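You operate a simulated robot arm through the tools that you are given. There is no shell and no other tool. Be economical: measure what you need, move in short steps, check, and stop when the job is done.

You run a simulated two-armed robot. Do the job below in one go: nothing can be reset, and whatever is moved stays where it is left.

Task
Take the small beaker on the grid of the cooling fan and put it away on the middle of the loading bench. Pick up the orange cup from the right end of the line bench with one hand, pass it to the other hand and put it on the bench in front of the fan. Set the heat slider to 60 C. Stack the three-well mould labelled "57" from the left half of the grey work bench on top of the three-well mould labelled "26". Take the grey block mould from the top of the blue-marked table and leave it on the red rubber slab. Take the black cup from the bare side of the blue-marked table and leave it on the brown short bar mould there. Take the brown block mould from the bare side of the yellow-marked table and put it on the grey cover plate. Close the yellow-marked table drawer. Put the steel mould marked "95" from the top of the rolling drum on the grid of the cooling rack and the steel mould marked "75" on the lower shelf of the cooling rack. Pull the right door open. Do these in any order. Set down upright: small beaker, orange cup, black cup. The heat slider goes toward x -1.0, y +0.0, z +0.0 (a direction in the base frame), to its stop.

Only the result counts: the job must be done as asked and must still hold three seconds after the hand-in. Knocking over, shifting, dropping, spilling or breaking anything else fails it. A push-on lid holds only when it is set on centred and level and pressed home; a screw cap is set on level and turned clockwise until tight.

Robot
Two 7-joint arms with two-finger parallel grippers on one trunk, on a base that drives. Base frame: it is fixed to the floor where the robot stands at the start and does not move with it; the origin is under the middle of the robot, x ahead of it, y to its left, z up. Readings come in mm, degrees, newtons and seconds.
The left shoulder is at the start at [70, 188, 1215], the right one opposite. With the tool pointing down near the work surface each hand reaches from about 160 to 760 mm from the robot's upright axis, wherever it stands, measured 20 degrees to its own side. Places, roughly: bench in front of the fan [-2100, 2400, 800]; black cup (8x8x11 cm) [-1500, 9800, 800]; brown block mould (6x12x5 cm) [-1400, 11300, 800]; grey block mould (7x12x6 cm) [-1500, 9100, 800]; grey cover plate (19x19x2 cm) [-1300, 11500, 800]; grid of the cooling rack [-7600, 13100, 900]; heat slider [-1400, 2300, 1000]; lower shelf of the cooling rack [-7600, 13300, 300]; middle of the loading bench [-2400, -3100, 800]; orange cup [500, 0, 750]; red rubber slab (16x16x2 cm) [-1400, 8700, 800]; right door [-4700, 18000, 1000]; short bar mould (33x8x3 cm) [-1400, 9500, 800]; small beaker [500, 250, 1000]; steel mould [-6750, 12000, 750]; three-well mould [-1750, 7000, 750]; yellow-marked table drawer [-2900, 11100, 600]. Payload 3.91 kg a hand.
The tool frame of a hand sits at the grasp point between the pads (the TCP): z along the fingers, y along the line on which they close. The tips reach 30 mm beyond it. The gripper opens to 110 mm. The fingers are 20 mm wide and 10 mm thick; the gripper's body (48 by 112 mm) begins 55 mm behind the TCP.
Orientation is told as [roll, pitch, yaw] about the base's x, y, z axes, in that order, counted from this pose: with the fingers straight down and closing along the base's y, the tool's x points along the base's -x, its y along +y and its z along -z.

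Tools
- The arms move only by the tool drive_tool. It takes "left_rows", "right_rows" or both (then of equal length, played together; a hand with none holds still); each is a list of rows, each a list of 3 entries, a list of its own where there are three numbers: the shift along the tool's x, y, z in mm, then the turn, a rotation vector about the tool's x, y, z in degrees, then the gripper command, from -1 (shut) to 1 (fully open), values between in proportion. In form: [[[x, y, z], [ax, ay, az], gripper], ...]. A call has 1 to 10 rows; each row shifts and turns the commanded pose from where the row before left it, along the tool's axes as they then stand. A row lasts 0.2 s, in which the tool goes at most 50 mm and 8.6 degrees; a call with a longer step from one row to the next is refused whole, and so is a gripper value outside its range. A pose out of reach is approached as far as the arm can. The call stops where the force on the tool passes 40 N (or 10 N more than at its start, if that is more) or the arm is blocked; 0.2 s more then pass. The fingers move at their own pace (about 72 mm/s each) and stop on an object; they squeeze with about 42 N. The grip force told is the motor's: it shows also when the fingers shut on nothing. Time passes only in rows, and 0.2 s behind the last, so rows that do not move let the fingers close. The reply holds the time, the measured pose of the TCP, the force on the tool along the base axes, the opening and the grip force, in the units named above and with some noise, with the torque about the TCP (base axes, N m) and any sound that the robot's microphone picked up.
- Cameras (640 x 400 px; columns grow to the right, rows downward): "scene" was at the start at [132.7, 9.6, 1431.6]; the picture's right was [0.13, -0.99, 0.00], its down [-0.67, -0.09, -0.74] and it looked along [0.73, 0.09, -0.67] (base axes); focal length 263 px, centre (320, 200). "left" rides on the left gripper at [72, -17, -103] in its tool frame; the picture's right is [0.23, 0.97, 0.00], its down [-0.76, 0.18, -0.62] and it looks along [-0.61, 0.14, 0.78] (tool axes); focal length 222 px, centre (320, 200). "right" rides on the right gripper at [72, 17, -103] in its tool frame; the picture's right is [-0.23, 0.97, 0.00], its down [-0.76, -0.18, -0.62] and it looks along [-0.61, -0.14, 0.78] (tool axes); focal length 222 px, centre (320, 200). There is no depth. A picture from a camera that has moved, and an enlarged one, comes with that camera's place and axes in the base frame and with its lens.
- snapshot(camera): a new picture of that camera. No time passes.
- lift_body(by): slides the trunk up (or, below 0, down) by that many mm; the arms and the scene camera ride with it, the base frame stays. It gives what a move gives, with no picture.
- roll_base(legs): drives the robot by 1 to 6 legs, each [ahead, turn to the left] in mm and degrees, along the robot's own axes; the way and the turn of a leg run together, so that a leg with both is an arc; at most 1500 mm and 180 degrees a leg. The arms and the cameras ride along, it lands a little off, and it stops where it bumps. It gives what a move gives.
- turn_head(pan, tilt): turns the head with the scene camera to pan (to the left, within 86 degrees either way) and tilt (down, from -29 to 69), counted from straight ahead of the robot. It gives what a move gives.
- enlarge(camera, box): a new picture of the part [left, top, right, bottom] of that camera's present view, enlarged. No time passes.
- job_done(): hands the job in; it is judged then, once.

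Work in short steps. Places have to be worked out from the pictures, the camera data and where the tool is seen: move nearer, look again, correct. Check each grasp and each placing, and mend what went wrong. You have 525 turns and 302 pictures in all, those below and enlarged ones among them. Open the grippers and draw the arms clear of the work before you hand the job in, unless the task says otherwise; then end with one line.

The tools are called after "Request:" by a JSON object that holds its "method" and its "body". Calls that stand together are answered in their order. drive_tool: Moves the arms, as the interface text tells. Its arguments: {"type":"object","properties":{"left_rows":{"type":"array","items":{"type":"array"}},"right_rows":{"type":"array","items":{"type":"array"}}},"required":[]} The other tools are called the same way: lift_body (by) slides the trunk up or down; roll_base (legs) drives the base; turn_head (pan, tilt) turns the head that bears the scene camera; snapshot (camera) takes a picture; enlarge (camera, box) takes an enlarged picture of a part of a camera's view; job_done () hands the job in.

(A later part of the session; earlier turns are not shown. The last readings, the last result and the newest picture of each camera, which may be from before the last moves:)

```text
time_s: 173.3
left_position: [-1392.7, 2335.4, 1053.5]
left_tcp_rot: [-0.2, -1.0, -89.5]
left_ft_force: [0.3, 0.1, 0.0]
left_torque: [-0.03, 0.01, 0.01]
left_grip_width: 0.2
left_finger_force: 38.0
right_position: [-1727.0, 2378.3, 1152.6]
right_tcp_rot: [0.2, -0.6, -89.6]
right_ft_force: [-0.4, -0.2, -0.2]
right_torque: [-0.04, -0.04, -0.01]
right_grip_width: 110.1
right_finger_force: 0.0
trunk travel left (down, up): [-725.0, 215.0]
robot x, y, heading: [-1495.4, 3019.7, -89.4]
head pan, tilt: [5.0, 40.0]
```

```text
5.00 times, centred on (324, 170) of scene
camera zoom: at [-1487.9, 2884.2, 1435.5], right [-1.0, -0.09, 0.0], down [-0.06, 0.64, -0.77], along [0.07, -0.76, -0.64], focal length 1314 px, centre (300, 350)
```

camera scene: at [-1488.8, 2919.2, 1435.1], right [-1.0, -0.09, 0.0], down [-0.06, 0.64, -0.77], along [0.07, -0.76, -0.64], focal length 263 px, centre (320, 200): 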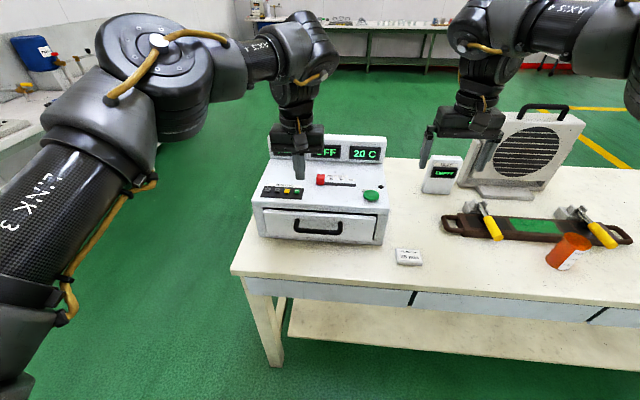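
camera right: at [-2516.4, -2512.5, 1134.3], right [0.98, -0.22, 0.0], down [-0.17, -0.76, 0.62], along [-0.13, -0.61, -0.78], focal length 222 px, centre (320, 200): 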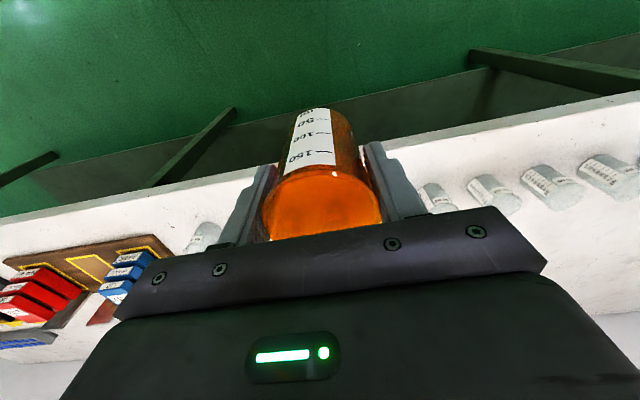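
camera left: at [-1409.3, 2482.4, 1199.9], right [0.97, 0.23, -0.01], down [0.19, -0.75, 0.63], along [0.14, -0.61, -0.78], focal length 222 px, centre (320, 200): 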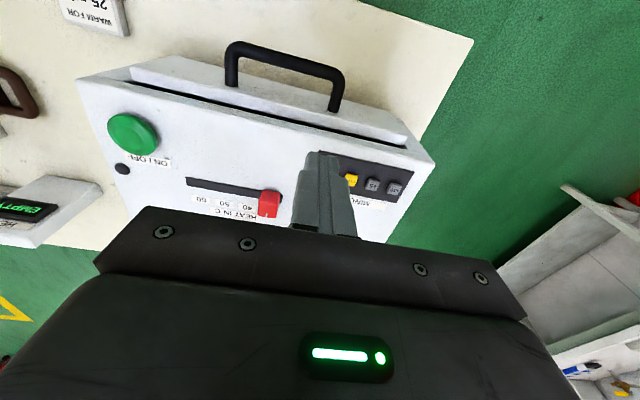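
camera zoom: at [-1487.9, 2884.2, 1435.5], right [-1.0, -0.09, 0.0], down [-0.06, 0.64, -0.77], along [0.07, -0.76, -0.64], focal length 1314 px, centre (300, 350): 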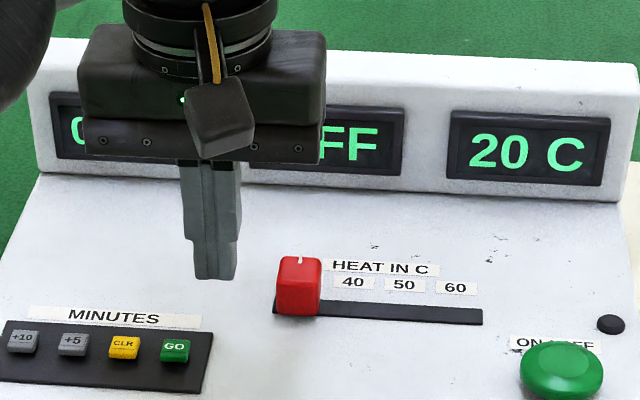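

The parallax says the knob is further and lower (≈[-1431,2305,1003]). I roll 25 mm closer and recheck.

Request:
{"method": "roll_base", "body": {"legs": [[28, 0]]}}

Request:
{"method": "drive_tool", "body": {"left_rows": [[[0, 0, 12], [0, 0, 0], -1]]}}

Request:
{"method": "enlarge", "body": {"camera": "left", "box": [160, 80, 480, 280]}}

Request:
{"method": "enlarge", "body": {"camera": "scene", "box": [260, 140, 388, 220]}}

```text
time_s: 174.1
left_position: [-1391.2, 2310.4, 1054.1]
left_tcp_rot: [-0.4, -1.1, -89.7]
left_ft_force: [0.6, 0.5, 0.3]
left_torque: [-0.07, -0.03, 0.01]
left_grip_width: 0.0
left_finger_force: 38.3
right_position: [-1728.7, 2354.2, 1152.1]
right_tcp_rot: [0.2, -0.9, -89.6]
right_ft_force: [-0.2, 0.9, 0.8]
right_torque: [-0.1, -0.01, -0.01]
right_grip_width: 109.8
right_finger_force: 0.1
trunk travel left (down, up): [-725.0, 215.0]
robot x, y, heading: [-1495.9, 2992.4, -89.7]
head pan, tilt: [5.0, 40.0]
```

```text
time_s: 174.5
left_position: [-1392.6, 2304.4, 1037.6]
left_tcp_rot: [-0.3, -0.8, -89.6]
left_ft_force: [0.2, -0.4, -0.1]
left_torque: [0.02, 0.04, -0.01]
left_grip_width: 0.0
left_finger_force: 37.6
right_position: [-1726.8, 2346.8, 1148.9]
right_tcp_rot: [0.1, -0.5, -89.6]
right_ft_force: [0.2, 0.7, -0.1]
right_torque: [-0.01, 0.04, 0.02]
right_grip_width: 109.9
right_finger_force: 0.1
trunk travel left (down, up): [-725.0, 215.0]
robot x, y, heading: [-1497.8, 2988.2, -89.8]
head pan, tilt: [5.0, 40.0]
```

```text
2.00 times, centred on (320, 180) of left
camera zoom: at [-1408.0, 2377.4, 1140.9], right [0.97, 0.23, -0.01], down [0.19, -0.75, 0.63], along [0.14, -0.62, -0.78], focal length 444 px, centre (320, 240)
```

zoom: 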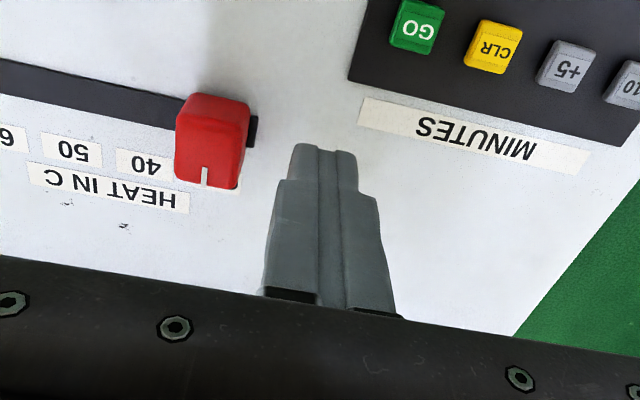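

```text
5.00 times, centred on (324, 180) of scene
camera zoom: at [-1488.0, 2850.8, 1434.8], right [-1.0, -0.09, 0.0], down [-0.06, 0.64, -0.76], along [0.07, -0.76, -0.64], focal length 1314 px, centre (300, 300)
```

zoom: 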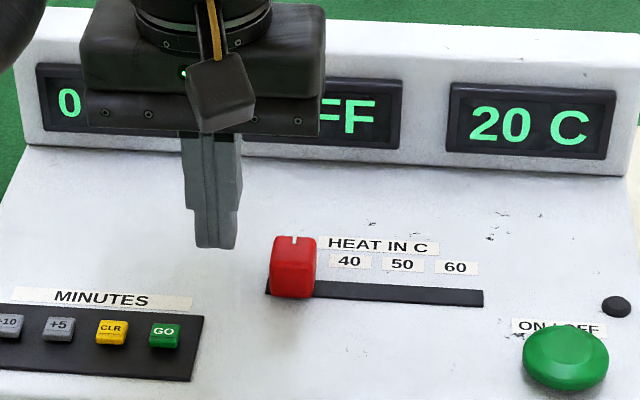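

The fingertips are now level with the knob's top. I lower 18 mm more and push toward -x in small rows.

Request:
{"method": "drive_tool", "body": {"left_rows": [[[0, 0, 9], [0, 0, 0], -1], [[0, 0, 9], [0, 0, 0], -1]]}}

Request:
{"method": "drive_tool", "body": {"left_rows": [[[0, -10, 0], [0, 0, 0], -1], [[0, -10, 0], [0, 0, 0], -1], [[0, -10, 0], [0, 0, 0], -1]]}}

Request:
{"method": "enlarge", "body": {"camera": "scene", "box": [260, 140, 388, 220]}}

```text
time_s: 175.1
left_position: [-1392.6, 2304.9, 1020.0]
left_tcp_rot: [-0.2, -0.8, -89.7]
left_ft_force: [-0.4, 1.0, -0.1]
left_torque: [0.0, -0.01, 0.0]
left_grip_width: 0.0
left_finger_force: 38.1
right_position: [-1727.4, 2348.9, 1150.1]
right_tcp_rot: [0.1, -0.4, -89.6]
right_ft_force: [-0.4, 0.1, 0.0]
right_torque: [-0.01, 0.05, 0.01]
right_grip_width: 109.9
right_finger_force: 0.1
trunk travel left (down, up): [-725.0, 215.0]
robot x, y, heading: [-1497.6, 2988.5, -89.7]
head pan, tilt: [5.0, 40.0]
```

```text
time_s: 175.9
left_position: [-1422.5, 2306.0, 1020.3]
left_tcp_rot: [-0.2, -0.7, -89.6]
left_ft_force: [-0.2, -0.6, -0.8]
left_torque: [-0.03, -0.02, -0.01]
left_grip_width: 0.0
left_finger_force: 37.4
right_position: [-1726.8, 2348.8, 1150.8]
right_tcp_rot: [0.1, -0.5, -89.6]
right_ft_force: [0.1, 0.6, 0.3]
right_torque: [0.01, -0.01, -0.01]
right_grip_width: 110.1
right_finger_force: 0.1
trunk travel left (down, up): [-725.0, 215.0]
robot x, y, heading: [-1495.4, 2988.1, -89.5]
head pan, tilt: [5.0, 40.0]
```

```text
5.00 times, centred on (324, 180) of scene
camera zoom: at [-1488.4, 2853.4, 1435.1], right [-1.0, -0.09, 0.0], down [-0.06, 0.64, -0.77], along [0.07, -0.76, -0.64], focal length 1314 px, centre (300, 300)
```

zoom: 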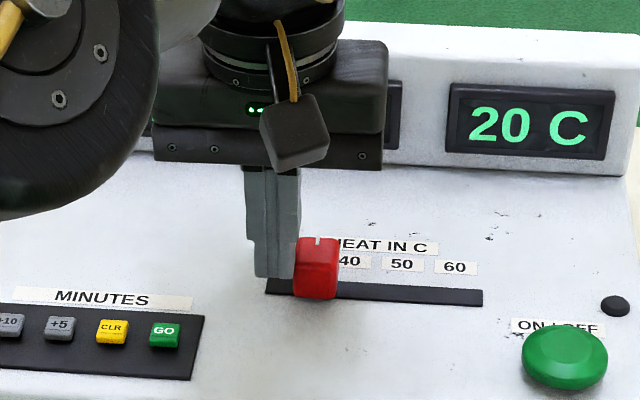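

The knob is sliding with the finger. I keep pushing to the stop.

Request:
{"method": "drive_tool", "body": {"left_rows": [[[0, -10, 0], [0, 0, 0], -1], [[0, -10, 0], [0, 0, 0], -1], [[0, -10, 0], [0, 0, 0], -1], [[0, -10, 0], [0, 0, 0], -1], [[0, -10, 0], [0, 0, 0], -1], [[0, -8, 0], [0, 0, 0], -1]]}}

Request:
{"method": "enlarge", "body": {"camera": "scene", "box": [260, 140, 388, 220]}}

```text
time_s: 177.3
left_position: [-1473.5, 2318.8, 1020.5]
left_tcp_rot: [-0.3, -0.7, -89.7]
left_ft_force: [-0.1, 0.0, 0.7]
left_torque: [0.02, -0.02, -0.02]
left_grip_width: 0.0
left_finger_force: 37.8
left hand out of reach, approached as far as the arm can: row 3, 4, 5, 6
right_position: [-1725.9, 2347.9, 1150.0]
right_tcp_rot: [0.1, -0.5, -89.7]
right_ft_force: [0.6, -0.2, -0.1]
right_torque: [-0.01, -0.02, -0.01]
right_grip_width: 109.8
right_finger_force: 0.1
trunk travel left (down, up): [-725.0, 215.0]
robot x, y, heading: [-1492.9, 2988.6, -89.6]
head pan, tilt: [5.0, 40.0]
```

```text
5.00 times, centred on (324, 180) of scene
camera zoom: at [-1488.2, 2853.2, 1435.0], right [-1.0, -0.09, 0.0], down [-0.06, 0.64, -0.77], along [0.07, -0.76, -0.64], focal length 1314 px, centre (300, 300)
```

zoom: 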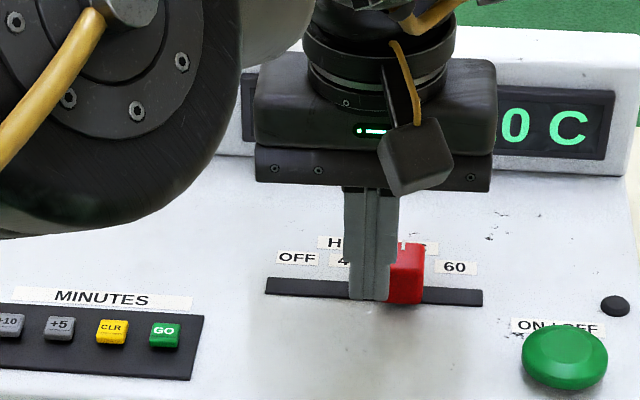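

Arm reach limits again; I roll the base 22 mm forward and finish the push (knob is around 50).

Request:
{"method": "roll_base", "body": {"legs": [[24, 0]]}}

Request:
{"method": "drive_tool", "body": {"left_rows": [[[0, -8, 0], [0, 0, 0], -1], [[0, -8, 0], [0, 0, 0], -1], [[0, -8, 0], [0, 0, 0], -1], [[0, -8, 0], [0, 0, 0], -1]]}}

Request:
{"method": "enlarge", "body": {"camera": "scene", "box": [260, 140, 388, 220]}}

```text
time_s: 178.2
left_position: [-1478.2, 2314.4, 1020.6]
left_tcp_rot: [-0.6, 0.4, -89.7]
left_ft_force: [1.7, 16.8, 11.7]
left_torque: [0.29, 0.12, -0.18]
left_grip_width: 0.0
left_finger_force: 38.2
right_position: [-1726.2, 2337.5, 1152.2]
right_tcp_rot: [0.1, -0.6, -89.5]
right_ft_force: [-0.7, -0.1, 0.0]
right_torque: [0.01, 0.0, 0.03]
right_grip_width: 110.2
right_finger_force: 0.0
trunk travel left (down, up): [-725.0, 215.0]
robot x, y, heading: [-1495.1, 2973.9, -89.7]
head pan, tilt: [5.0, 40.0]
stopped in leg 1: the force on the tool passed its limit (the readings are from after the stop); the commanded pose is now the measured one
```

```text
time_s: 179.2
left_position: [-1507.4, 2320.4, 1019.0]
left_tcp_rot: [-0.5, 0.3, -89.7]
left_ft_force: [1.2, -0.2, 0.4]
left_torque: [0.03, 0.0, 0.02]
left_grip_width: 0.5
left_finger_force: 38.1
left hand out of reach, approached as far as the arm can: row 1, 3
right_position: [-1725.5, 2334.7, 1150.2]
right_tcp_rot: [0.1, -0.5, -89.7]
right_ft_force: [0.0, 0.0, 0.0]
right_torque: [0.01, 0.02, 0.01]
right_grip_width: 109.8
right_finger_force: 0.0
trunk travel left (down, up): [-725.0, 215.0]
robot x, y, heading: [-1495.5, 2976.4, -89.7]
head pan, tilt: [5.0, 40.0]
```

```text
5.00 times, centred on (324, 180) of scene
camera zoom: at [-1488.2, 2838.9, 1435.1], right [-1.0, -0.09, 0.0], down [-0.06, 0.64, -0.77], along [0.07, -0.76, -0.64], focal length 1314 px, centre (300, 300)
```

zoom: 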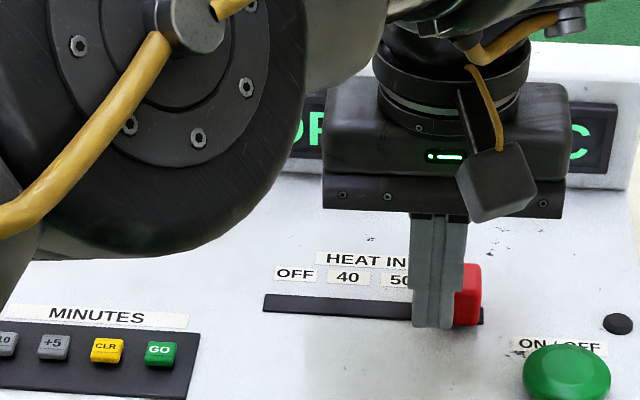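

The knob is at the end of its track; I push a few mm more to feel the stop.

Request:
{"method": "drive_tool", "body": {"left_rows": [[[0, -4, 0], [0, 0, 0], -1], [[0, -4, 0], [0, 0, 0], -1]]}}

```text
time_s: 179.8
left_position: [-1514.0, 2323.2, 1017.7]
left_tcp_rot: [-0.6, 0.3, -89.7]
left_ft_force: [-0.2, -0.3, -0.3]
left_torque: [0.0, -0.01, 0.0]
left_grip_width: 0.0
left_finger_force: 37.3
left hand out of reach, approached as far as the arm can: row 1
right_position: [-1727.3, 2333.6, 1149.5]
right_tcp_rot: [0.1, -0.6, -89.6]
right_ft_force: [-0.3, -0.4, 0.2]
right_torque: [-0.01, 0.02, -0.02]
right_grip_width: 110.4
right_finger_force: 0.0
trunk travel left (down, up): [-725.0, 215.0]
robot x, y, heading: [-1492.5, 2976.0, -89.5]
head pan, tilt: [5.0, 40.0]
```

Request:
{"method": "enlarge", "body": {"camera": "scene", "box": [290, 160, 386, 220]}}

Request:
{"method": "enlarge", "body": {"camera": "left", "box": [160, 80, 480, 280]}}

```text
6.67 times, centred on (338, 190) of scene
camera zoom: at [-1488.2, 2838.8, 1435.1], right [-1.0, -0.09, 0.0], down [-0.06, 0.64, -0.77], along [0.07, -0.76, -0.64], focal length 1753 px, centre (200, 267)
```

zoom: 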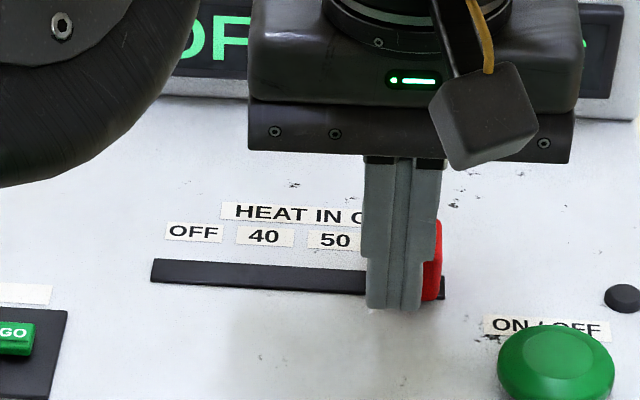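

```text
2.00 times, centred on (320, 180) of left
camera zoom: at [-1529.3, 2394.7, 1123.0], right [0.97, 0.23, -0.01], down [0.19, -0.76, 0.62], along [0.14, -0.6, -0.79], focal length 444 px, centre (320, 240)
```

zoom: 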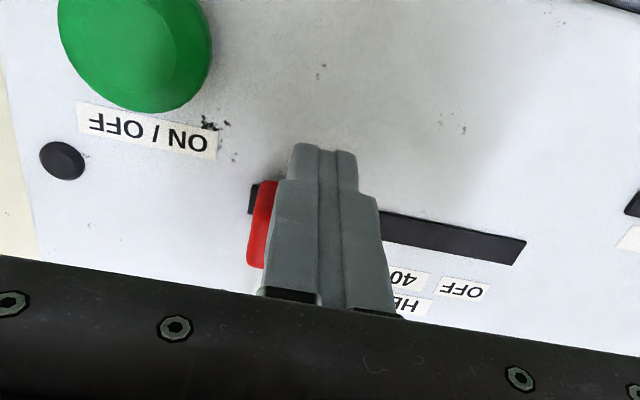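

The finger has slid past in front of the knob; I lift it away and inspect the knob.

Request:
{"method": "drive_tool", "body": {"left_rows": [[[0, 0, -30], [0, 0, 0], -1], [[0, 10, -40], [0, 0, 0], -1], [[0, 40, -10], [0, 0, 0], -1], [[0, 45, 0], [0, 0, 0], -1], [[0, 45, 0], [0, 0, 0], -1]]}}

Request:
{"method": "enlarge", "body": {"camera": "scene", "box": [260, 140, 388, 220]}}

```text
time_s: 181.0
left_position: [-1368.6, 2328.4, 1097.0]
left_tcp_rot: [-0.6, 0.4, -89.8]
left_ft_force: [-0.1, 0.0, 0.6]
left_torque: [0.0, 0.03, 0.0]
left_grip_width: 0.0
left_finger_force: 38.0
left hand out of reach, approached as far as the arm can: row 1, 2
right_position: [-1724.2, 2334.7, 1150.7]
right_tcp_rot: [-0.1, -0.5, -89.6]
right_ft_force: [-0.1, -0.1, 0.5]
right_torque: [0.0, 0.03, 0.0]
right_grip_width: 110.0
right_finger_force: 0.2
trunk travel left (down, up): [-725.0, 215.0]
robot x, y, heading: [-1495.8, 2974.8, -89.8]
head pan, tilt: [5.0, 40.0]
```

```text
5.00 times, centred on (324, 180) of scene
camera zoom: at [-1485.0, 2838.7, 1435.1], right [-1.0, -0.09, 0.0], down [-0.06, 0.64, -0.77], along [0.07, -0.76, -0.64], focal length 1314 px, centre (300, 300)
```

zoom: 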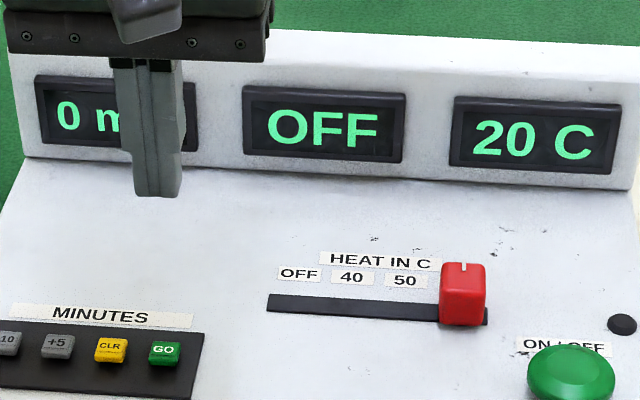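

Slider tick is on 60 at the track end. Next, I back off and go to the east corridor heading +y toward the grey work bench.

Request:
{"method": "roll_base", "body": {"legs": [[-280, 0], [0, 90], [1000, 0], [0, 90], [800, 0]]}}

Request:
{"method": "turn_head", "body": {"pan": 20, "tilt": 15}}

Request:
{"method": "snapshot", "body": {"camera": "scene"}}

```text
time_s: 199.3
left_position: [-635.3, 4719.4, 1098.0]
left_tcp_rot: [-0.4, 0.4, 90.7]
left_ft_force: [-0.5, -0.3, 0.7]
left_torque: [0.02, 0.02, 0.0]
left_grip_width: 0.2
left_finger_force: 37.3
right_position: [-280.1, 4715.9, 1149.6]
right_tcp_rot: [0.0, -0.5, 90.9]
right_ft_force: [0.1, 1.3, -0.2]
right_torque: [-0.01, 0.01, 0.03]
right_grip_width: 110.0
right_finger_force: 0.1
trunk travel left (down, up): [-725.0, 215.0]
robot x, y, heading: [-504.9, 4070.4, 90.9]
head pan, tilt: [5.0, 40.0]
```

```text
time_s: 200.2
left_position: [-636.1, 4718.6, 1097.4]
left_tcp_rot: [-0.5, 0.4, 90.7]
left_ft_force: [-0.1, 0.1, 0.2]
left_torque: [0.03, 0.02, -0.04]
left_grip_width: 0.0
left_finger_force: 37.5
right_position: [-280.9, 4716.1, 1149.7]
right_tcp_rot: [0.0, -0.5, 91.0]
right_ft_force: [-0.3, -0.4, -0.7]
right_torque: [-0.02, 0.0, 0.01]
right_grip_width: 110.0
right_finger_force: 0.0
trunk travel left (down, up): [-725.0, 215.0]
robot x, y, heading: [-509.0, 4073.7, 90.9]
head pan, tilt: [20.0, 15.0]
```

```text
235 pictures are left
camera scene: at [-540.0, 4210.7, 1474.5], right [0.93, 0.36, 0.0], down [0.09, -0.24, -0.97], along [-0.34, 0.9, -0.26], focal length 263 px, centre (320, 200)
```

scene: 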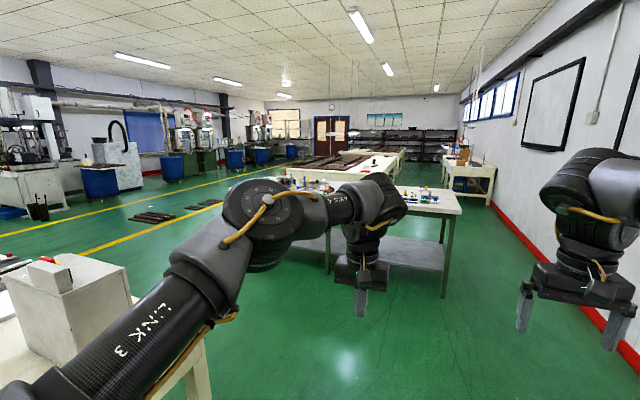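

The green-legged bench ahead (y≈6600) should be the grey work bench. I drive into the aisle before it, in front of x≈-1750.

Request:
{"method": "roll_base", "body": {"legs": [[1450, 0], [0, 89], [1200, 0], [0, -90]]}}

Request:
{"method": "turn_head", "body": {"pan": 0, "tilt": 28}}

Request:
{"method": "snapshot", "body": {"camera": "scene"}}

```text
time_s: 220.7
left_position: [-1827.7, 6197.0, 1096.9]
left_tcp_rot: [-0.5, 0.4, 89.0]
left_ft_force: [0.0, -0.3, 0.0]
left_torque: [0.01, -0.02, -0.01]
left_grip_width: 0.0
left_finger_force: 38.0
right_position: [-1473.5, 6182.6, 1150.3]
right_tcp_rot: [0.0, -0.5, 89.2]
right_ft_force: [0.4, -0.1, -1.4]
right_torque: [-0.02, 0.0, -0.02]
right_grip_width: 110.2
right_finger_force: 0.0
trunk travel left (down, up): [-725.0, 215.0]
robot x, y, heading: [-1719.9, 5549.5, 89.0]
head pan, tilt: [20.0, 15.0]
```

```text
time_s: 221.5
left_position: [-1828.2, 6196.3, 1097.1]
left_tcp_rot: [-0.5, 0.4, 89.0]
left_ft_force: [-0.8, 0.4, 0.6]
left_torque: [0.02, 0.01, -0.06]
left_grip_width: 0.0
left_finger_force: 37.9
right_position: [-1473.7, 6183.0, 1149.4]
right_tcp_rot: [0.0, -0.5, 89.2]
right_ft_force: [0.1, -0.5, 0.2]
right_torque: [-0.03, 0.0, 0.03]
right_grip_width: 110.0
right_finger_force: 0.1
trunk travel left (down, up): [-725.0, 215.0]
robot x, y, heading: [-1716.4, 5548.4, 89.3]
head pan, tilt: [0.0, 28.0]
```

```text
234 pictures are left
camera scene: at [-1715.9, 5687.7, 1453.6], right [1.0, -0.01, 0.0], down [-0.01, -0.47, -0.88], along [0.01, 0.88, -0.47], focal length 263 px, centre (320, 200)
```

scene: 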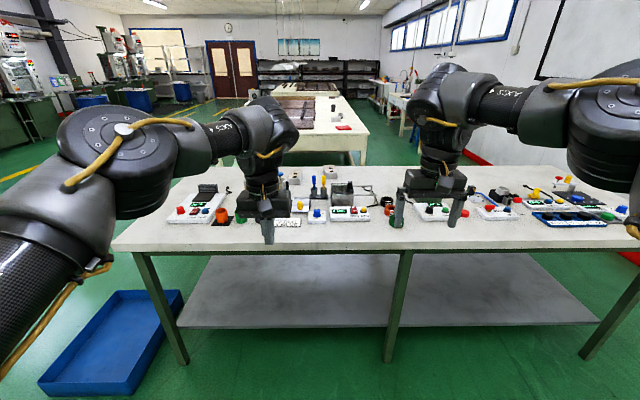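

Many small stations here. I move hands outward and zoom over the left half.

Request:
{"method": "drive_tool", "body": {"left_rows": [[[0, 45, -10], [0, 0, 0], 1], [[0, 45, -10], [0, 0, 0], 1], [[0, 45, 0], [0, 0, 0], 1], [[0, 45, 0], [0, 0, 0], 1], [[0, 40, 0], [0, 0, 0], 1]], "right_rows": [[[0, -30, 0], [0, 0, 0], 1], [[0, -30, 0], [0, 0, 0], 1], [[0, -30, 0], [0, 0, 0], 1], [[0, -30, 0], [0, 0, 0], 1], [[0, 0, 0], [0, 0, 0], 1]]}}

Request:
{"method": "enlarge", "body": {"camera": "scene", "box": [120, 140, 280, 240]}}

Request:
{"method": "enlarge", "body": {"camera": "scene", "box": [270, 140, 430, 240]}}

```text
time_s: 222.7
left_position: [-2050.2, 6199.9, 1113.9]
left_tcp_rot: [-0.6, 0.4, 89.0]
left_ft_force: [0.6, 0.0, -0.1]
left_torque: [0.0, -0.08, 0.03]
left_grip_width: 110.0
left_finger_force: 0.0
right_position: [-1354.7, 6179.9, 1150.8]
right_tcp_rot: [0.0, -0.5, 89.2]
right_ft_force: [-0.3, 0.6, -0.2]
right_torque: [-0.01, 0.01, -0.01]
right_grip_width: 110.0
right_finger_force: 0.0
trunk travel left (down, up): [-725.0, 215.0]
robot x, y, heading: [-1716.7, 5546.9, 89.0]
head pan, tilt: [0.0, 28.0]
```

```text
4.00 times, centred on (200, 190) of scene
camera zoom: at [-1718.3, 5687.6, 1453.6], right [1.0, -0.02, 0.0], down [-0.01, -0.47, -0.88], along [0.01, 0.88, -0.47], focal length 1052 px, centre (800, 240)
```

zoom: 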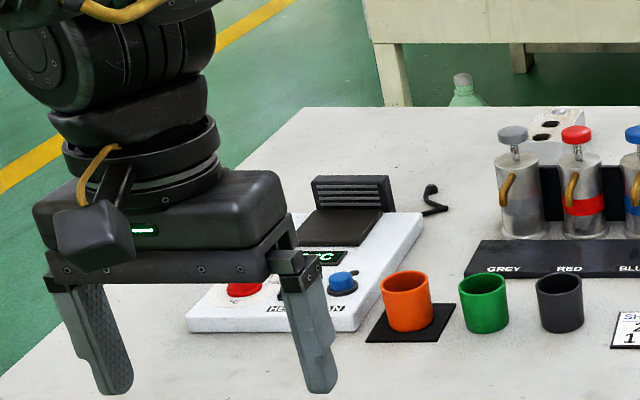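

```text
4.00 times, centred on (350, 190) of scene
camera zoom: at [-1718.3, 5687.6, 1453.6], right [1.0, -0.02, 0.0], down [-0.01, -0.47, -0.88], along [0.01, 0.88, -0.47], focal length 1052 px, centre (200, 240)
```

zoom: 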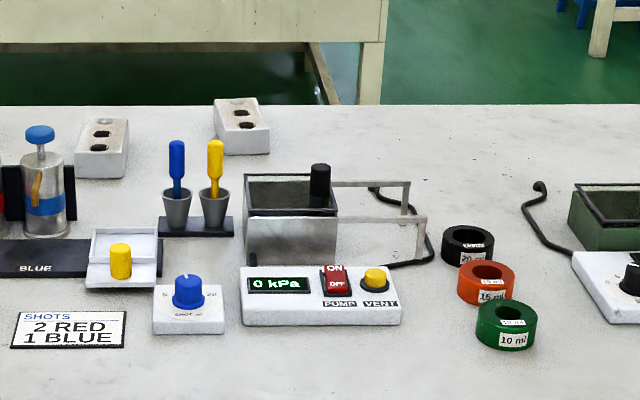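

The well moulds stand at the bench's back edge (y≈7200–7300), nearer the far side. I go round the west end, past the blue bin.

Request:
{"method": "roll_base", "body": {"legs": [[0, 91], [1000, 0], [800, 0], [0, -90], [1200, 0]]}}

Request:
{"method": "turn_head", "body": {"pan": -25, "tilt": 18}}

Request:
{"method": "snapshot", "body": {"camera": "scene"}}

```text
time_s: 245.1
left_position: [-3805.7, 7418.6, 1114.9]
left_tcp_rot: [-0.5, 0.3, 88.3]
left_ft_force: [-0.1, 0.1, 0.4]
left_torque: [0.0, 0.01, 0.02]
left_grip_width: 110.0
left_finger_force: 0.1
right_position: [-3109.6, 7392.4, 1150.5]
right_tcp_rot: [0.1, -0.4, 88.5]
right_ft_force: [-0.1, -0.7, 0.2]
right_torque: [-0.02, 0.0, 0.0]
right_grip_width: 110.1
right_finger_force: 0.0
trunk travel left (down, up): [-725.0, 215.0]
robot x, y, heading: [-3482.5, 6762.0, 88.5]
head pan, tilt: [0.0, 28.0]
```

```text
time_s: 246.0
left_position: [-3805.2, 7420.4, 1114.7]
left_tcp_rot: [-0.5, 0.4, 88.2]
left_ft_force: [0.4, 0.7, -0.2]
left_torque: [0.0, 0.0, -0.01]
left_grip_width: 110.1
left_finger_force: 0.0
right_position: [-3109.8, 7393.3, 1150.8]
right_tcp_rot: [0.1, -0.5, 88.5]
right_ft_force: [0.6, 0.8, 0.1]
right_torque: [0.03, 0.02, 0.0]
right_grip_width: 109.8
right_finger_force: 0.1
trunk travel left (down, up): [-725.0, 215.0]
robot x, y, heading: [-3484.6, 6764.4, 88.4]
head pan, tilt: [-25.0, 18.0]
```

```text
231 pictures are left
camera scene: at [-3440.3, 6896.3, 1469.7], right [0.89, -0.45, 0.0], down [-0.14, -0.28, -0.95], along [0.43, 0.85, -0.31], focal length 263 px, centre (320, 200)
```

scene: 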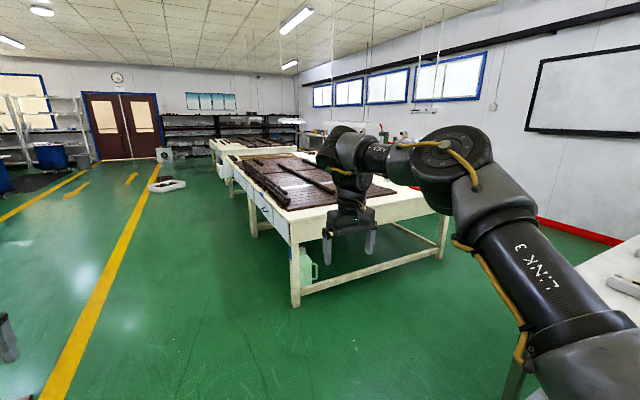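

The blue-marked table's south edge is at y≈8550. I drive into the gap and face the grey bench from its back side.

Request:
{"method": "roll_base", "body": {"legs": [[1230, 0], [0, -88.4], [1000, 0], [600, 0], [0, -90]]}}

Request:
{"method": "turn_head", "body": {"pan": 0, "tilt": 38}}

Request:
{"method": "snapshot", "body": {"camera": "scene"}}

```text
time_s: 267.6
left_position: [-1503.8, 7350.9, 1113.8]
left_tcp_rot: [-0.6, 0.4, -89.7]
left_ft_force: [0.0, 0.7, -0.1]
left_torque: [-0.02, 0.03, -0.02]
left_grip_width: 110.0
left_finger_force: 0.0
right_position: [-2200.5, 7354.3, 1149.7]
right_tcp_rot: [0.1, -0.5, -89.7]
right_ft_force: [-0.7, -0.6, 0.2]
right_torque: [-0.01, 0.01, 0.03]
right_grip_width: 109.9
right_finger_force: 0.1
trunk travel left (down, up): [-725.0, 215.0]
robot x, y, heading: [-1850.2, 7991.0, -89.4]
head pan, tilt: [-25.0, 18.0]
```

```text
time_s: 268.5
left_position: [-1504.2, 7350.5, 1114.6]
left_tcp_rot: [-0.6, 0.4, -89.7]
left_ft_force: [0.0, -0.2, 0.3]
left_torque: [-0.03, 0.0, -0.02]
left_grip_width: 109.9
left_finger_force: 0.0
right_position: [-2199.2, 7354.6, 1151.3]
right_tcp_rot: [0.1, -0.6, -89.5]
right_ft_force: [-0.4, -0.1, -0.3]
right_torque: [-0.02, -0.02, 0.01]
right_grip_width: 109.7
right_finger_force: 0.1
trunk travel left (down, up): [-725.0, 215.0]
robot x, y, heading: [-1847.8, 7995.4, -89.4]
head pan, tilt: [0.0, 38.0]
```

```text
230 pictures are left
camera scene: at [-1848.2, 7858.3, 1438.1], right [-1.0, -0.01, 0.0], down [0.0, 0.62, -0.79], along [0.0, -0.79, -0.62], focal length 263 px, centre (320, 200)
```

scene: 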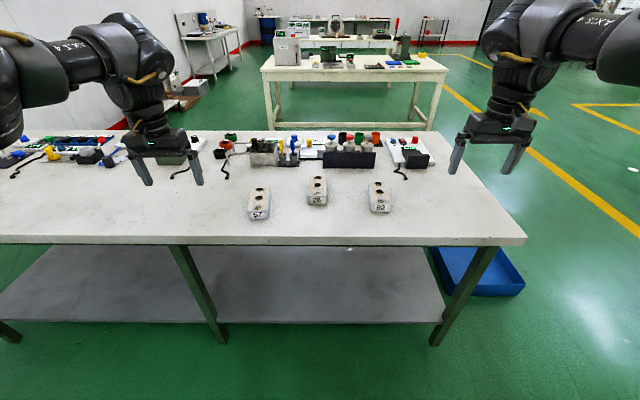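

Three moulds in view. I enlarge to read the labels.

Request:
{"method": "enlarge", "body": {"camera": "scene", "box": [230, 160, 410, 272]}}

```text
3.56 times, centred on (320, 216) of scene
camera zoom: at [-1848.2, 7858.3, 1438.1], right [-1.0, -0.01, 0.0], down [0.0, 0.62, -0.79], along [0.0, -0.79, -0.62], focal length 935 px, centre (320, 143)
```

zoom: 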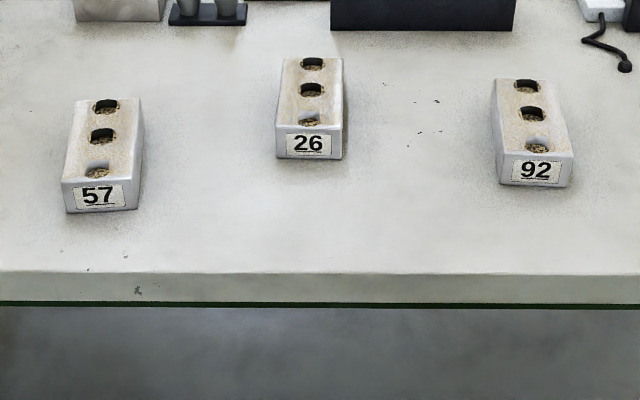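

"57" is at ≈[-1617,7073] (rotated ~6°) and "26" at ≈[-1838,6988], both ~148×70×33 mm. I move 335 mm closer, then look with the left wrist camera.

Request:
{"method": "roll_base", "body": {"legs": [[335, 0]]}}

Request:
{"method": "drive_tool", "body": {"left_rows": [[[10, -40, 30], [0, 0, 0], 1], [[10, -40, 40], [0, 0, 0], 1], [[0, -33, 40], [0, 0, 0], 1]]}}

Request:
{"method": "snapshot", "body": {"camera": "left"}}

Request:
{"method": "snapshot", "body": {"camera": "scene"}}

```text
time_s: 270.7
left_position: [-1504.0, 7014.5, 1115.2]
left_tcp_rot: [-0.6, 0.3, -89.9]
left_ft_force: [0.6, 0.8, -0.5]
left_torque: [0.04, 0.01, -0.03]
left_grip_width: 110.0
left_finger_force: 0.1
right_position: [-2201.0, 7019.4, 1150.5]
right_tcp_rot: [0.1, -0.5, -89.8]
right_ft_force: [0.1, 0.5, 0.1]
right_torque: [0.01, -0.02, -0.04]
right_grip_width: 109.9
right_finger_force: 0.0
trunk travel left (down, up): [-725.0, 215.0]
robot x, y, heading: [-1847.9, 7657.7, -89.7]
head pan, tilt: [0.0, 38.0]
```

```text
refused: row 1 steps farther than a row can; nothing moved
```

```text
228 pictures are left
camera left: at [-1519.5, 7086.4, 1220.1], right [0.97, 0.23, -0.01], down [0.18, -0.77, 0.62], along [0.14, -0.6, -0.79], focal length 222 px, centre (320, 200)
```

left: 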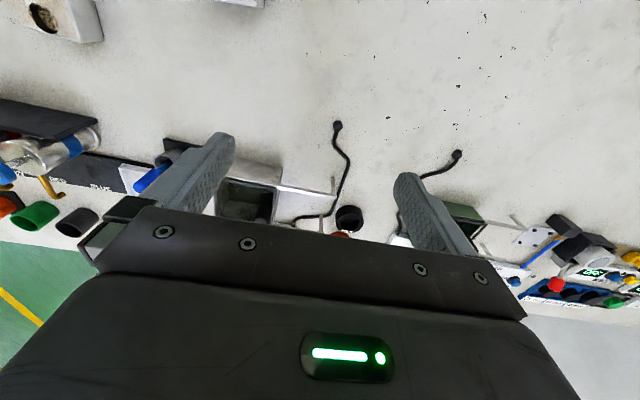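

```text
227 pictures are left
camera scene: at [-1846.7, 7523.6, 1438.2], right [-1.0, 0.0, 0.0], down [0.0, 0.62, -0.79], along [0.0, -0.79, -0.62], focal length 263 px, centre (320, 200)
```

scene: 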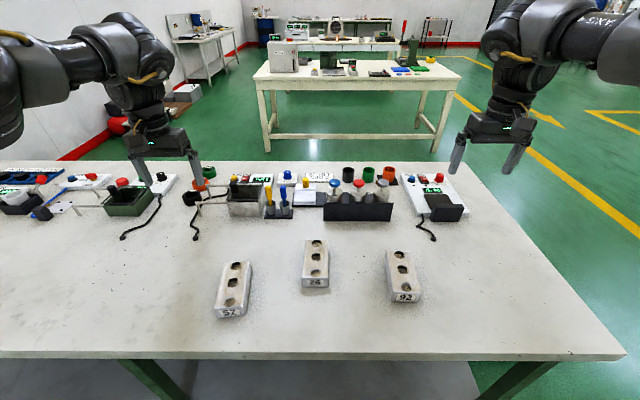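

I enlarge the nearer view for precise poses.

Request:
{"method": "enlarge", "body": {"camera": "scene", "box": [200, 230, 360, 330]}}

```text
4.00 times, centred on (280, 280) of scene
camera zoom: at [-1846.7, 7523.6, 1438.2], right [-1.0, 0.0, 0.0], down [0.0, 0.62, -0.79], along [0.0, -0.79, -0.62], focal length 1052 px, centre (480, -120)
```

zoom: 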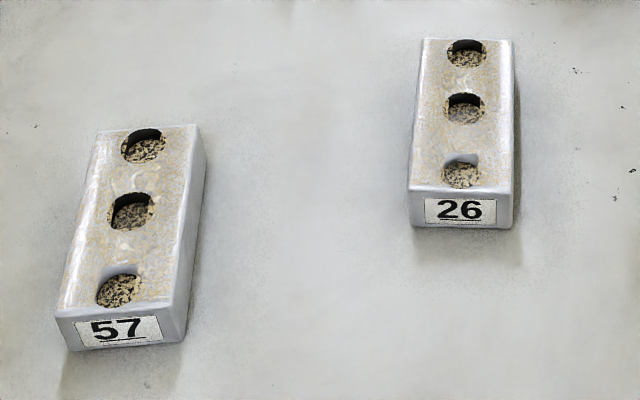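

The two views hint the bench is higher than assumed; I move the left hand over "57" for an independent look.

Request:
{"method": "drive_tool", "body": {"left_rows": [[[-10, -38, 0], [0, 0, 0], 1], [[-10, -38, 0], [0, 0, 0], 1], [[20, -36, 0], [0, 0, 0], 1], [[30, 0, 20], [0, 0, 0], 1], [[30, 0, 20], [0, 0, 0], 1], [[30, 0, 20], [0, 0, 0], 1]]}}

Request:
{"method": "snapshot", "body": {"camera": "left"}}

```text
time_s: 272.1
left_position: [-1616.0, 7105.1, 1058.2]
left_tcp_rot: [-0.6, 0.2, -89.8]
left_ft_force: [0.4, 0.8, 0.0]
left_torque: [0.0, 0.01, 0.01]
left_grip_width: 110.0
left_finger_force: 0.1
right_position: [-2199.7, 7020.5, 1150.9]
right_tcp_rot: [0.0, -0.6, -89.7]
right_ft_force: [-0.6, -0.1, -0.6]
right_torque: [0.03, 0.02, 0.02]
right_grip_width: 110.1
right_finger_force: 0.0
trunk travel left (down, up): [-725.0, 215.0]
robot x, y, heading: [-1846.0, 7661.1, -89.8]
head pan, tilt: [0.0, 38.0]
```

```text
225 pictures are left
camera left: at [-1631.7, 7176.5, 1161.5], right [0.97, 0.23, -0.01], down [0.19, -0.76, 0.62], along [0.14, -0.6, -0.79], focal length 222 px, centre (320, 200)
```

left: 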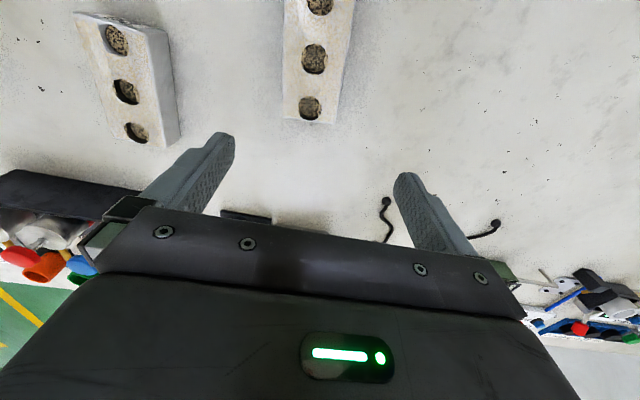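

Triangulation with both cameras gives top z≈890: "57" centre ≈[-1638,7148], "26" centre ≈[-1835,7070]. I move over "57", yaw 5° and lower to look.

Request:
{"method": "drive_tool", "body": {"left_rows": [[[22, -11, 0], [0, 0, -5], 1], [[22, -11, 25], [0, 0, 0], 1], [[0, 0, 35], [0, 0, 0], 1], [[0, 0, 30], [0, 0, 0], 1]]}}

Request:
{"method": "snapshot", "body": {"camera": "left"}}

Request:
{"method": "enlarge", "body": {"camera": "scene", "box": [180, 220, 340, 320]}}

```text
time_s: 273.1
left_position: [-1641.4, 7146.6, 966.5]
left_tcp_rot: [-0.6, 0.3, -84.9]
left_ft_force: [-0.1, -1.3, 0.7]
left_torque: [0.01, -0.04, 0.01]
left_grip_width: 110.2
left_finger_force: 0.2
right_position: [-2199.3, 7018.5, 1150.6]
right_tcp_rot: [0.0, -0.6, -89.7]
right_ft_force: [0.0, -0.1, 1.0]
right_torque: [0.0, 0.02, 0.0]
right_grip_width: 110.0
right_finger_force: 0.0
trunk travel left (down, up): [-725.0, 215.0]
robot x, y, heading: [-1847.0, 7660.9, -89.7]
head pan, tilt: [0.0, 38.0]
```

```text
224 pictures are left
camera left: at [-1662.7, 7217.2, 1072.0], right [0.95, 0.31, -0.01], down [0.25, -0.75, 0.62], along [0.19, -0.59, -0.79], focal length 222 px, centre (320, 200)
```

left: 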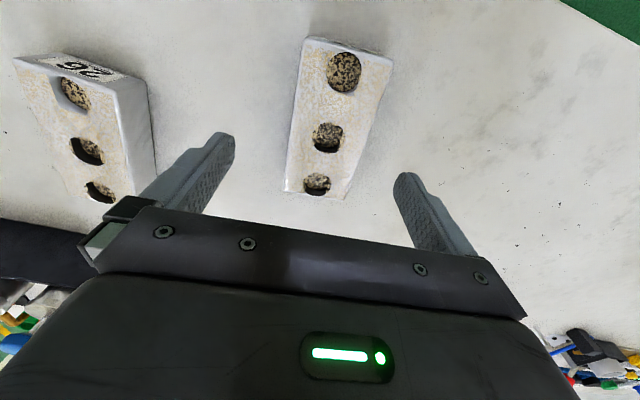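

```text
4.00 times, centred on (260, 270) of scene
camera zoom: at [-1846.5, 7522.3, 1438.1], right [-1.0, 0.0, 0.0], down [0.0, 0.62, -0.79], along [0.0, -0.79, -0.62], focal length 1052 px, centre (560, -80)
```

zoom: 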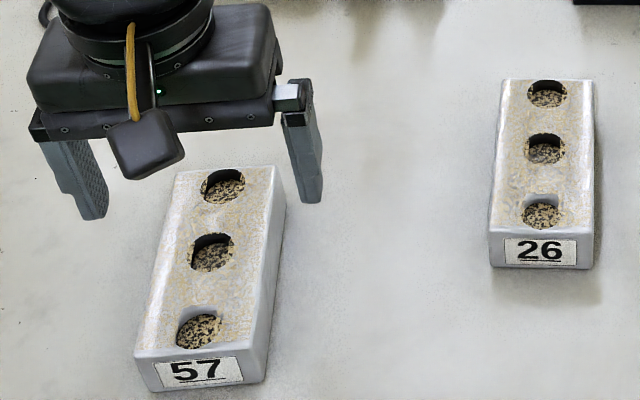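

Consistent: "57" centre ≈[-1634,7149], top z≈890, tilt ≈7.5°. I align and descend to TCP z≈894, then close.

Request:
{"method": "drive_tool", "body": {"left_rows": [[[0, 6, 25], [0, 0, -2.5], 1], [[-2, 0, 25], [0, 0, 0], 1], [[0, 0, 15], [0, 0, 0], 1], [[0, 0, 6], [0, 0, 0], 1]]}}

Request:
{"method": "snapshot", "body": {"camera": "left"}}

Request:
{"method": "enlarge", "body": {"camera": "scene", "box": [180, 220, 340, 320]}}

```text
time_s: 274.1
left_position: [-1634.7, 7146.7, 897.2]
left_tcp_rot: [-0.4, 0.5, -82.3]
left_ft_force: [-0.3, 0.3, 0.2]
left_torque: [0.04, -0.04, -0.03]
left_grip_width: 109.9
left_finger_force: 0.1
right_position: [-2200.7, 7018.7, 1151.0]
right_tcp_rot: [0.1, -0.4, -89.8]
right_ft_force: [0.7, 0.9, 0.5]
right_torque: [-0.03, 0.02, 0.02]
right_grip_width: 110.0
right_finger_force: 0.0
trunk travel left (down, up): [-725.0, 215.0]
robot x, y, heading: [-1846.7, 7661.9, -89.6]
head pan, tilt: [0.0, 38.0]
```

```text
222 pictures are left
camera left: at [-1659.9, 7215.5, 1000.6], right [0.94, 0.35, -0.01], down [0.28, -0.74, 0.62], along [0.21, -0.58, -0.79], focal length 222 px, centre (320, 200)
```

left: 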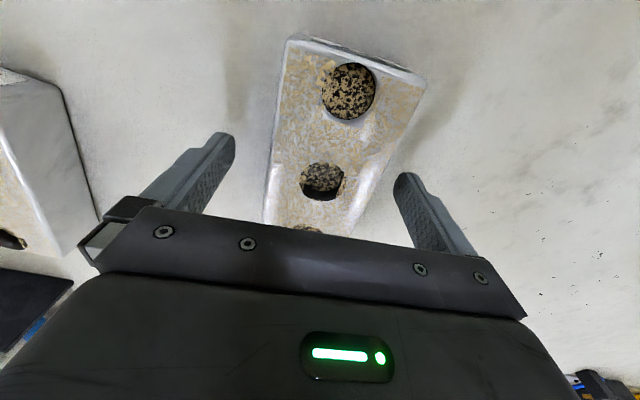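

```text
4.00 times, centred on (260, 270) of scene
camera zoom: at [-1846.3, 7522.3, 1438.0], right [-1.0, 0.0, 0.0], down [0.0, 0.62, -0.79], along [0.0, -0.79, -0.62], focal length 1052 px, centre (560, -80)
```

zoom: 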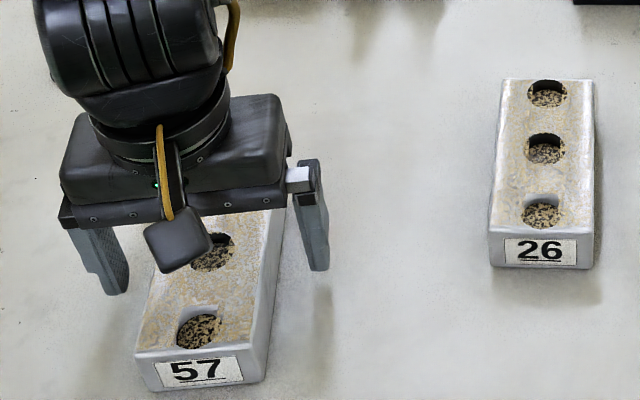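

TCP is centred on the middle well. I lower 6 mm more, close and lift slightly.

Request:
{"method": "drive_tool", "body": {"left_rows": [[[0, 0, 6], [0, 0, 0], 1], [[0, 0, 0], [0, 0, 0], -1], [[0, 0, 0], [0, 0, 0], -1], [[0, 0, 0], [0, 0, 0], -1], [[0, 0, 0], [0, 0, 0], -1]]}}

Request:
{"method": "drive_tool", "body": {"left_rows": [[[0, 0, -20], [0, 0, 0], -1], [[0, 0, -30], [0, 0, 0], -1], [[0, 0, -30], [0, 0, 0], -1]]}}

Request:
{"method": "snapshot", "body": {"camera": "left"}}

Request:
{"method": "snapshot", "body": {"camera": "scene"}}

```text
time_s: 275.3
left_position: [-1635.0, 7147.1, 889.6]
left_tcp_rot: [-0.4, 0.3, -82.4]
left_ft_force: [1.6, -0.7, 0.0]
left_torque: [0.0, -0.26, -0.12]
left_grip_width: 66.0
left_finger_force: 42.0
right_position: [-2199.9, 7019.5, 1149.4]
right_tcp_rot: [0.0, -0.5, -89.7]
right_ft_force: [0.0, 0.6, 0.5]
right_torque: [-0.02, 0.0, -0.01]
right_grip_width: 110.2
right_finger_force: 0.1
trunk travel left (down, up): [-725.0, 215.0]
robot x, y, heading: [-1849.7, 7657.4, -89.6]
head pan, tilt: [0.0, 38.0]
```

```text
time_s: 276.1
left_position: [-1635.0, 7144.8, 970.4]
left_tcp_rot: [-0.4, 0.5, -82.4]
left_ft_force: [0.3, 0.5, -6.3]
left_torque: [-0.01, 0.0, -0.01]
left_grip_width: 65.9
left_finger_force: 42.0
right_position: [-2199.4, 7019.5, 1151.7]
right_tcp_rot: [0.1, -0.5, -89.7]
right_ft_force: [0.4, 0.3, 0.5]
right_torque: [-0.03, 0.0, -0.01]
right_grip_width: 109.9
right_finger_force: 0.0
trunk travel left (down, up): [-725.0, 215.0]
robot x, y, heading: [-1847.5, 7658.6, -90.1]
head pan, tilt: [0.0, 38.0]
```

```text
220 pictures are left
camera left: at [-1660.0, 7214.9, 1074.5], right [0.94, 0.35, -0.01], down [0.28, -0.74, 0.62], along [0.21, -0.58, -0.79], focal length 222 px, centre (320, 200)
```

left: 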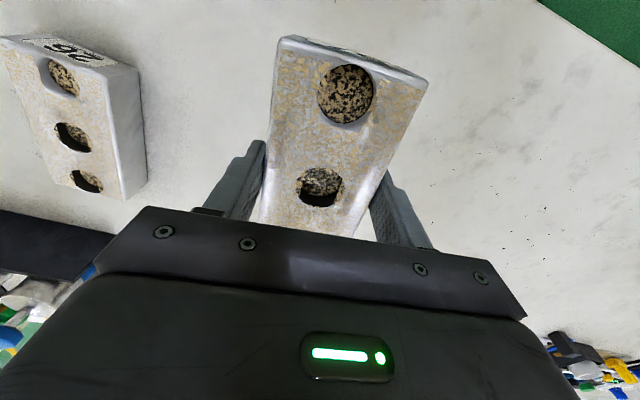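

```text
219 pictures are left
camera scene: at [-1846.9, 7522.6, 1438.0], right [-1.0, 0.0, 0.0], down [0.0, 0.62, -0.79], along [0.0, -0.79, -0.62], focal length 263 px, centre (320, 200)
```

scene: 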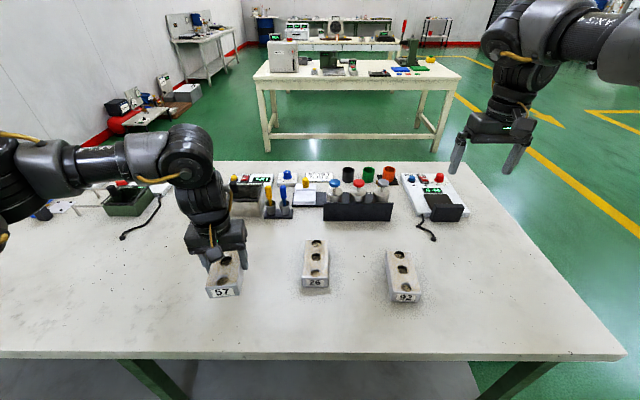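

Held level and centred. "26" measured at ≈[-1835,7070], yaw about -91.6°. I rotate to match and move above it.

Request:
{"method": "drive_tool", "body": {"left_rows": [[[0, 0, -5], [0, 0, 4.6], -1], [[0, 0, -5], [0, 0, 4.6], -1], [[-16, -39, 0], [0, 0, 0], -1], [[-16, -39, 0], [0, 0, 0], -1], [[-16, -39, 0], [0, 0, 0], -1], [[-16, -39, 0], [0, 0, 0], -1], [[-15, -40, 0], [0, 0, 0], -1], [[0, 0, 0], [0, 0, 0], -1]]}}

Request:
{"method": "snapshot", "body": {"camera": "left"}}

Request:
{"method": "enlarge", "body": {"camera": "scene", "box": [240, 200, 400, 300]}}

```text
time_s: 277.9
left_position: [-1832.7, 7073.1, 981.1]
left_tcp_rot: [-0.7, 0.4, -91.6]
left_ft_force: [0.2, -0.5, -5.9]
left_torque: [0.0, 0.04, 0.0]
left_grip_width: 66.2
left_finger_force: 41.7
right_position: [-2198.7, 7018.5, 1150.4]
right_tcp_rot: [0.0, -0.6, -89.7]
right_ft_force: [-0.3, 0.1, -0.1]
right_torque: [0.02, 0.05, -0.02]
right_grip_width: 110.1
right_finger_force: 0.1
trunk travel left (down, up): [-725.0, 215.0]
robot x, y, heading: [-1847.3, 7657.8, -89.8]
head pan, tilt: [0.0, 38.0]
```

```text
218 pictures are left
camera left: at [-1845.0, 7145.2, 1086.4], right [0.98, 0.2, -0.01], down [0.16, -0.77, 0.62], along [0.12, -0.6, -0.79], focal length 222 px, centre (320, 200)
```

left: 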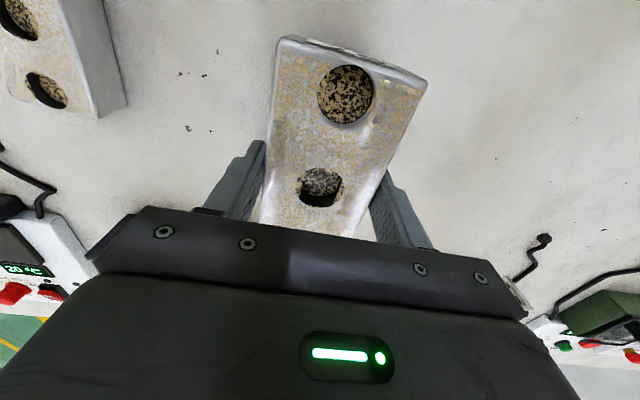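

```text
4.00 times, centred on (320, 250) of scene
camera zoom: at [-1845.0, 7522.0, 1438.0], right [-1.0, 0.0, 0.0], down [0.0, 0.62, -0.79], along [0.0, -0.79, -0.62], focal length 1052 px, centre (320, 0)
```

zoom: 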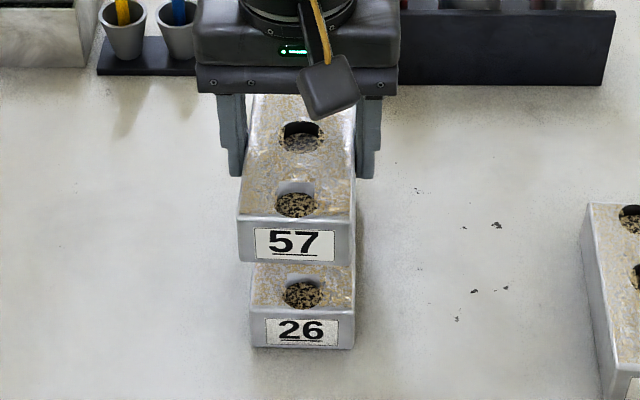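

The stacked view shows 57 needs about -2.5 mm in x and -5 mm in y. I correct while lowering to just above.

Request:
{"method": "drive_tool", "body": {"left_rows": [[[-5, -2.5, 15], [0, 0, 0], -1], [[0, 0, 20], [0, 0, 0], -1], [[0, 0, 8], [0, 0, 0], -1]]}}

Request:
{"method": "enlarge", "body": {"camera": "scene", "box": [272, 220, 352, 270]}}

```text
time_s: 278.7
left_position: [-1835.8, 7067.9, 937.9]
left_tcp_rot: [-0.4, 0.5, -91.6]
left_ft_force: [0.1, -0.6, -5.4]
left_torque: [-0.04, -0.02, 0.0]
left_grip_width: 66.1
left_finger_force: 42.1
right_position: [-2199.7, 7019.1, 1149.9]
right_tcp_rot: [0.2, -0.5, -89.6]
right_ft_force: [-0.3, 0.8, -0.6]
right_torque: [-0.02, 0.0, 0.01]
right_grip_width: 110.0
right_finger_force: 0.0
trunk travel left (down, up): [-725.0, 215.0]
robot x, y, heading: [-1844.4, 7662.3, -89.4]
head pan, tilt: [0.0, 38.0]
```

```text
8.00 times, centred on (312, 245) of scene
camera zoom: at [-1847.0, 7521.9, 1438.0], right [-1.0, 0.0, 0.0], down [0.0, 0.62, -0.79], along [0.0, -0.79, -0.62], focal length 2103 px, centre (384, -160)
```

zoom: 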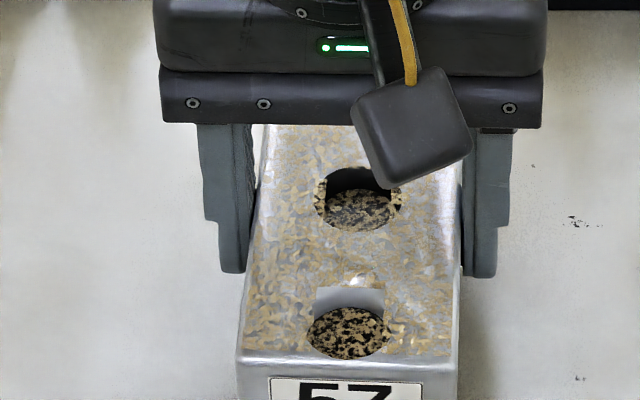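

Request:
{"method": "enlarge", "body": {"camera": "scene", "box": [272, 250, 352, 300]}}

```text
8.00 times, centred on (312, 275) of scene
camera zoom: at [-1847.0, 7521.9, 1438.0], right [-1.0, 0.0, 0.0], down [0.0, 0.62, -0.79], along [0.0, -0.79, -0.62], focal length 2103 px, centre (384, -400)
```

zoom: 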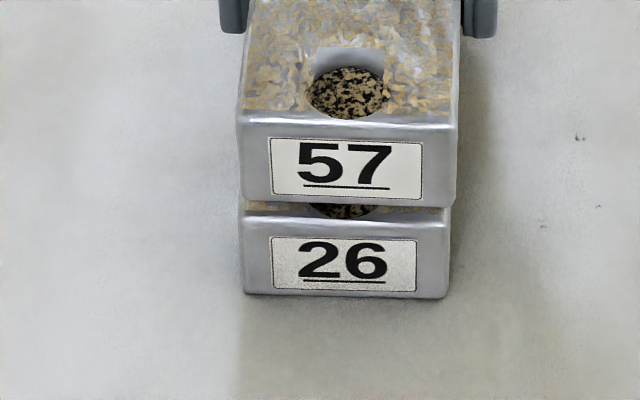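

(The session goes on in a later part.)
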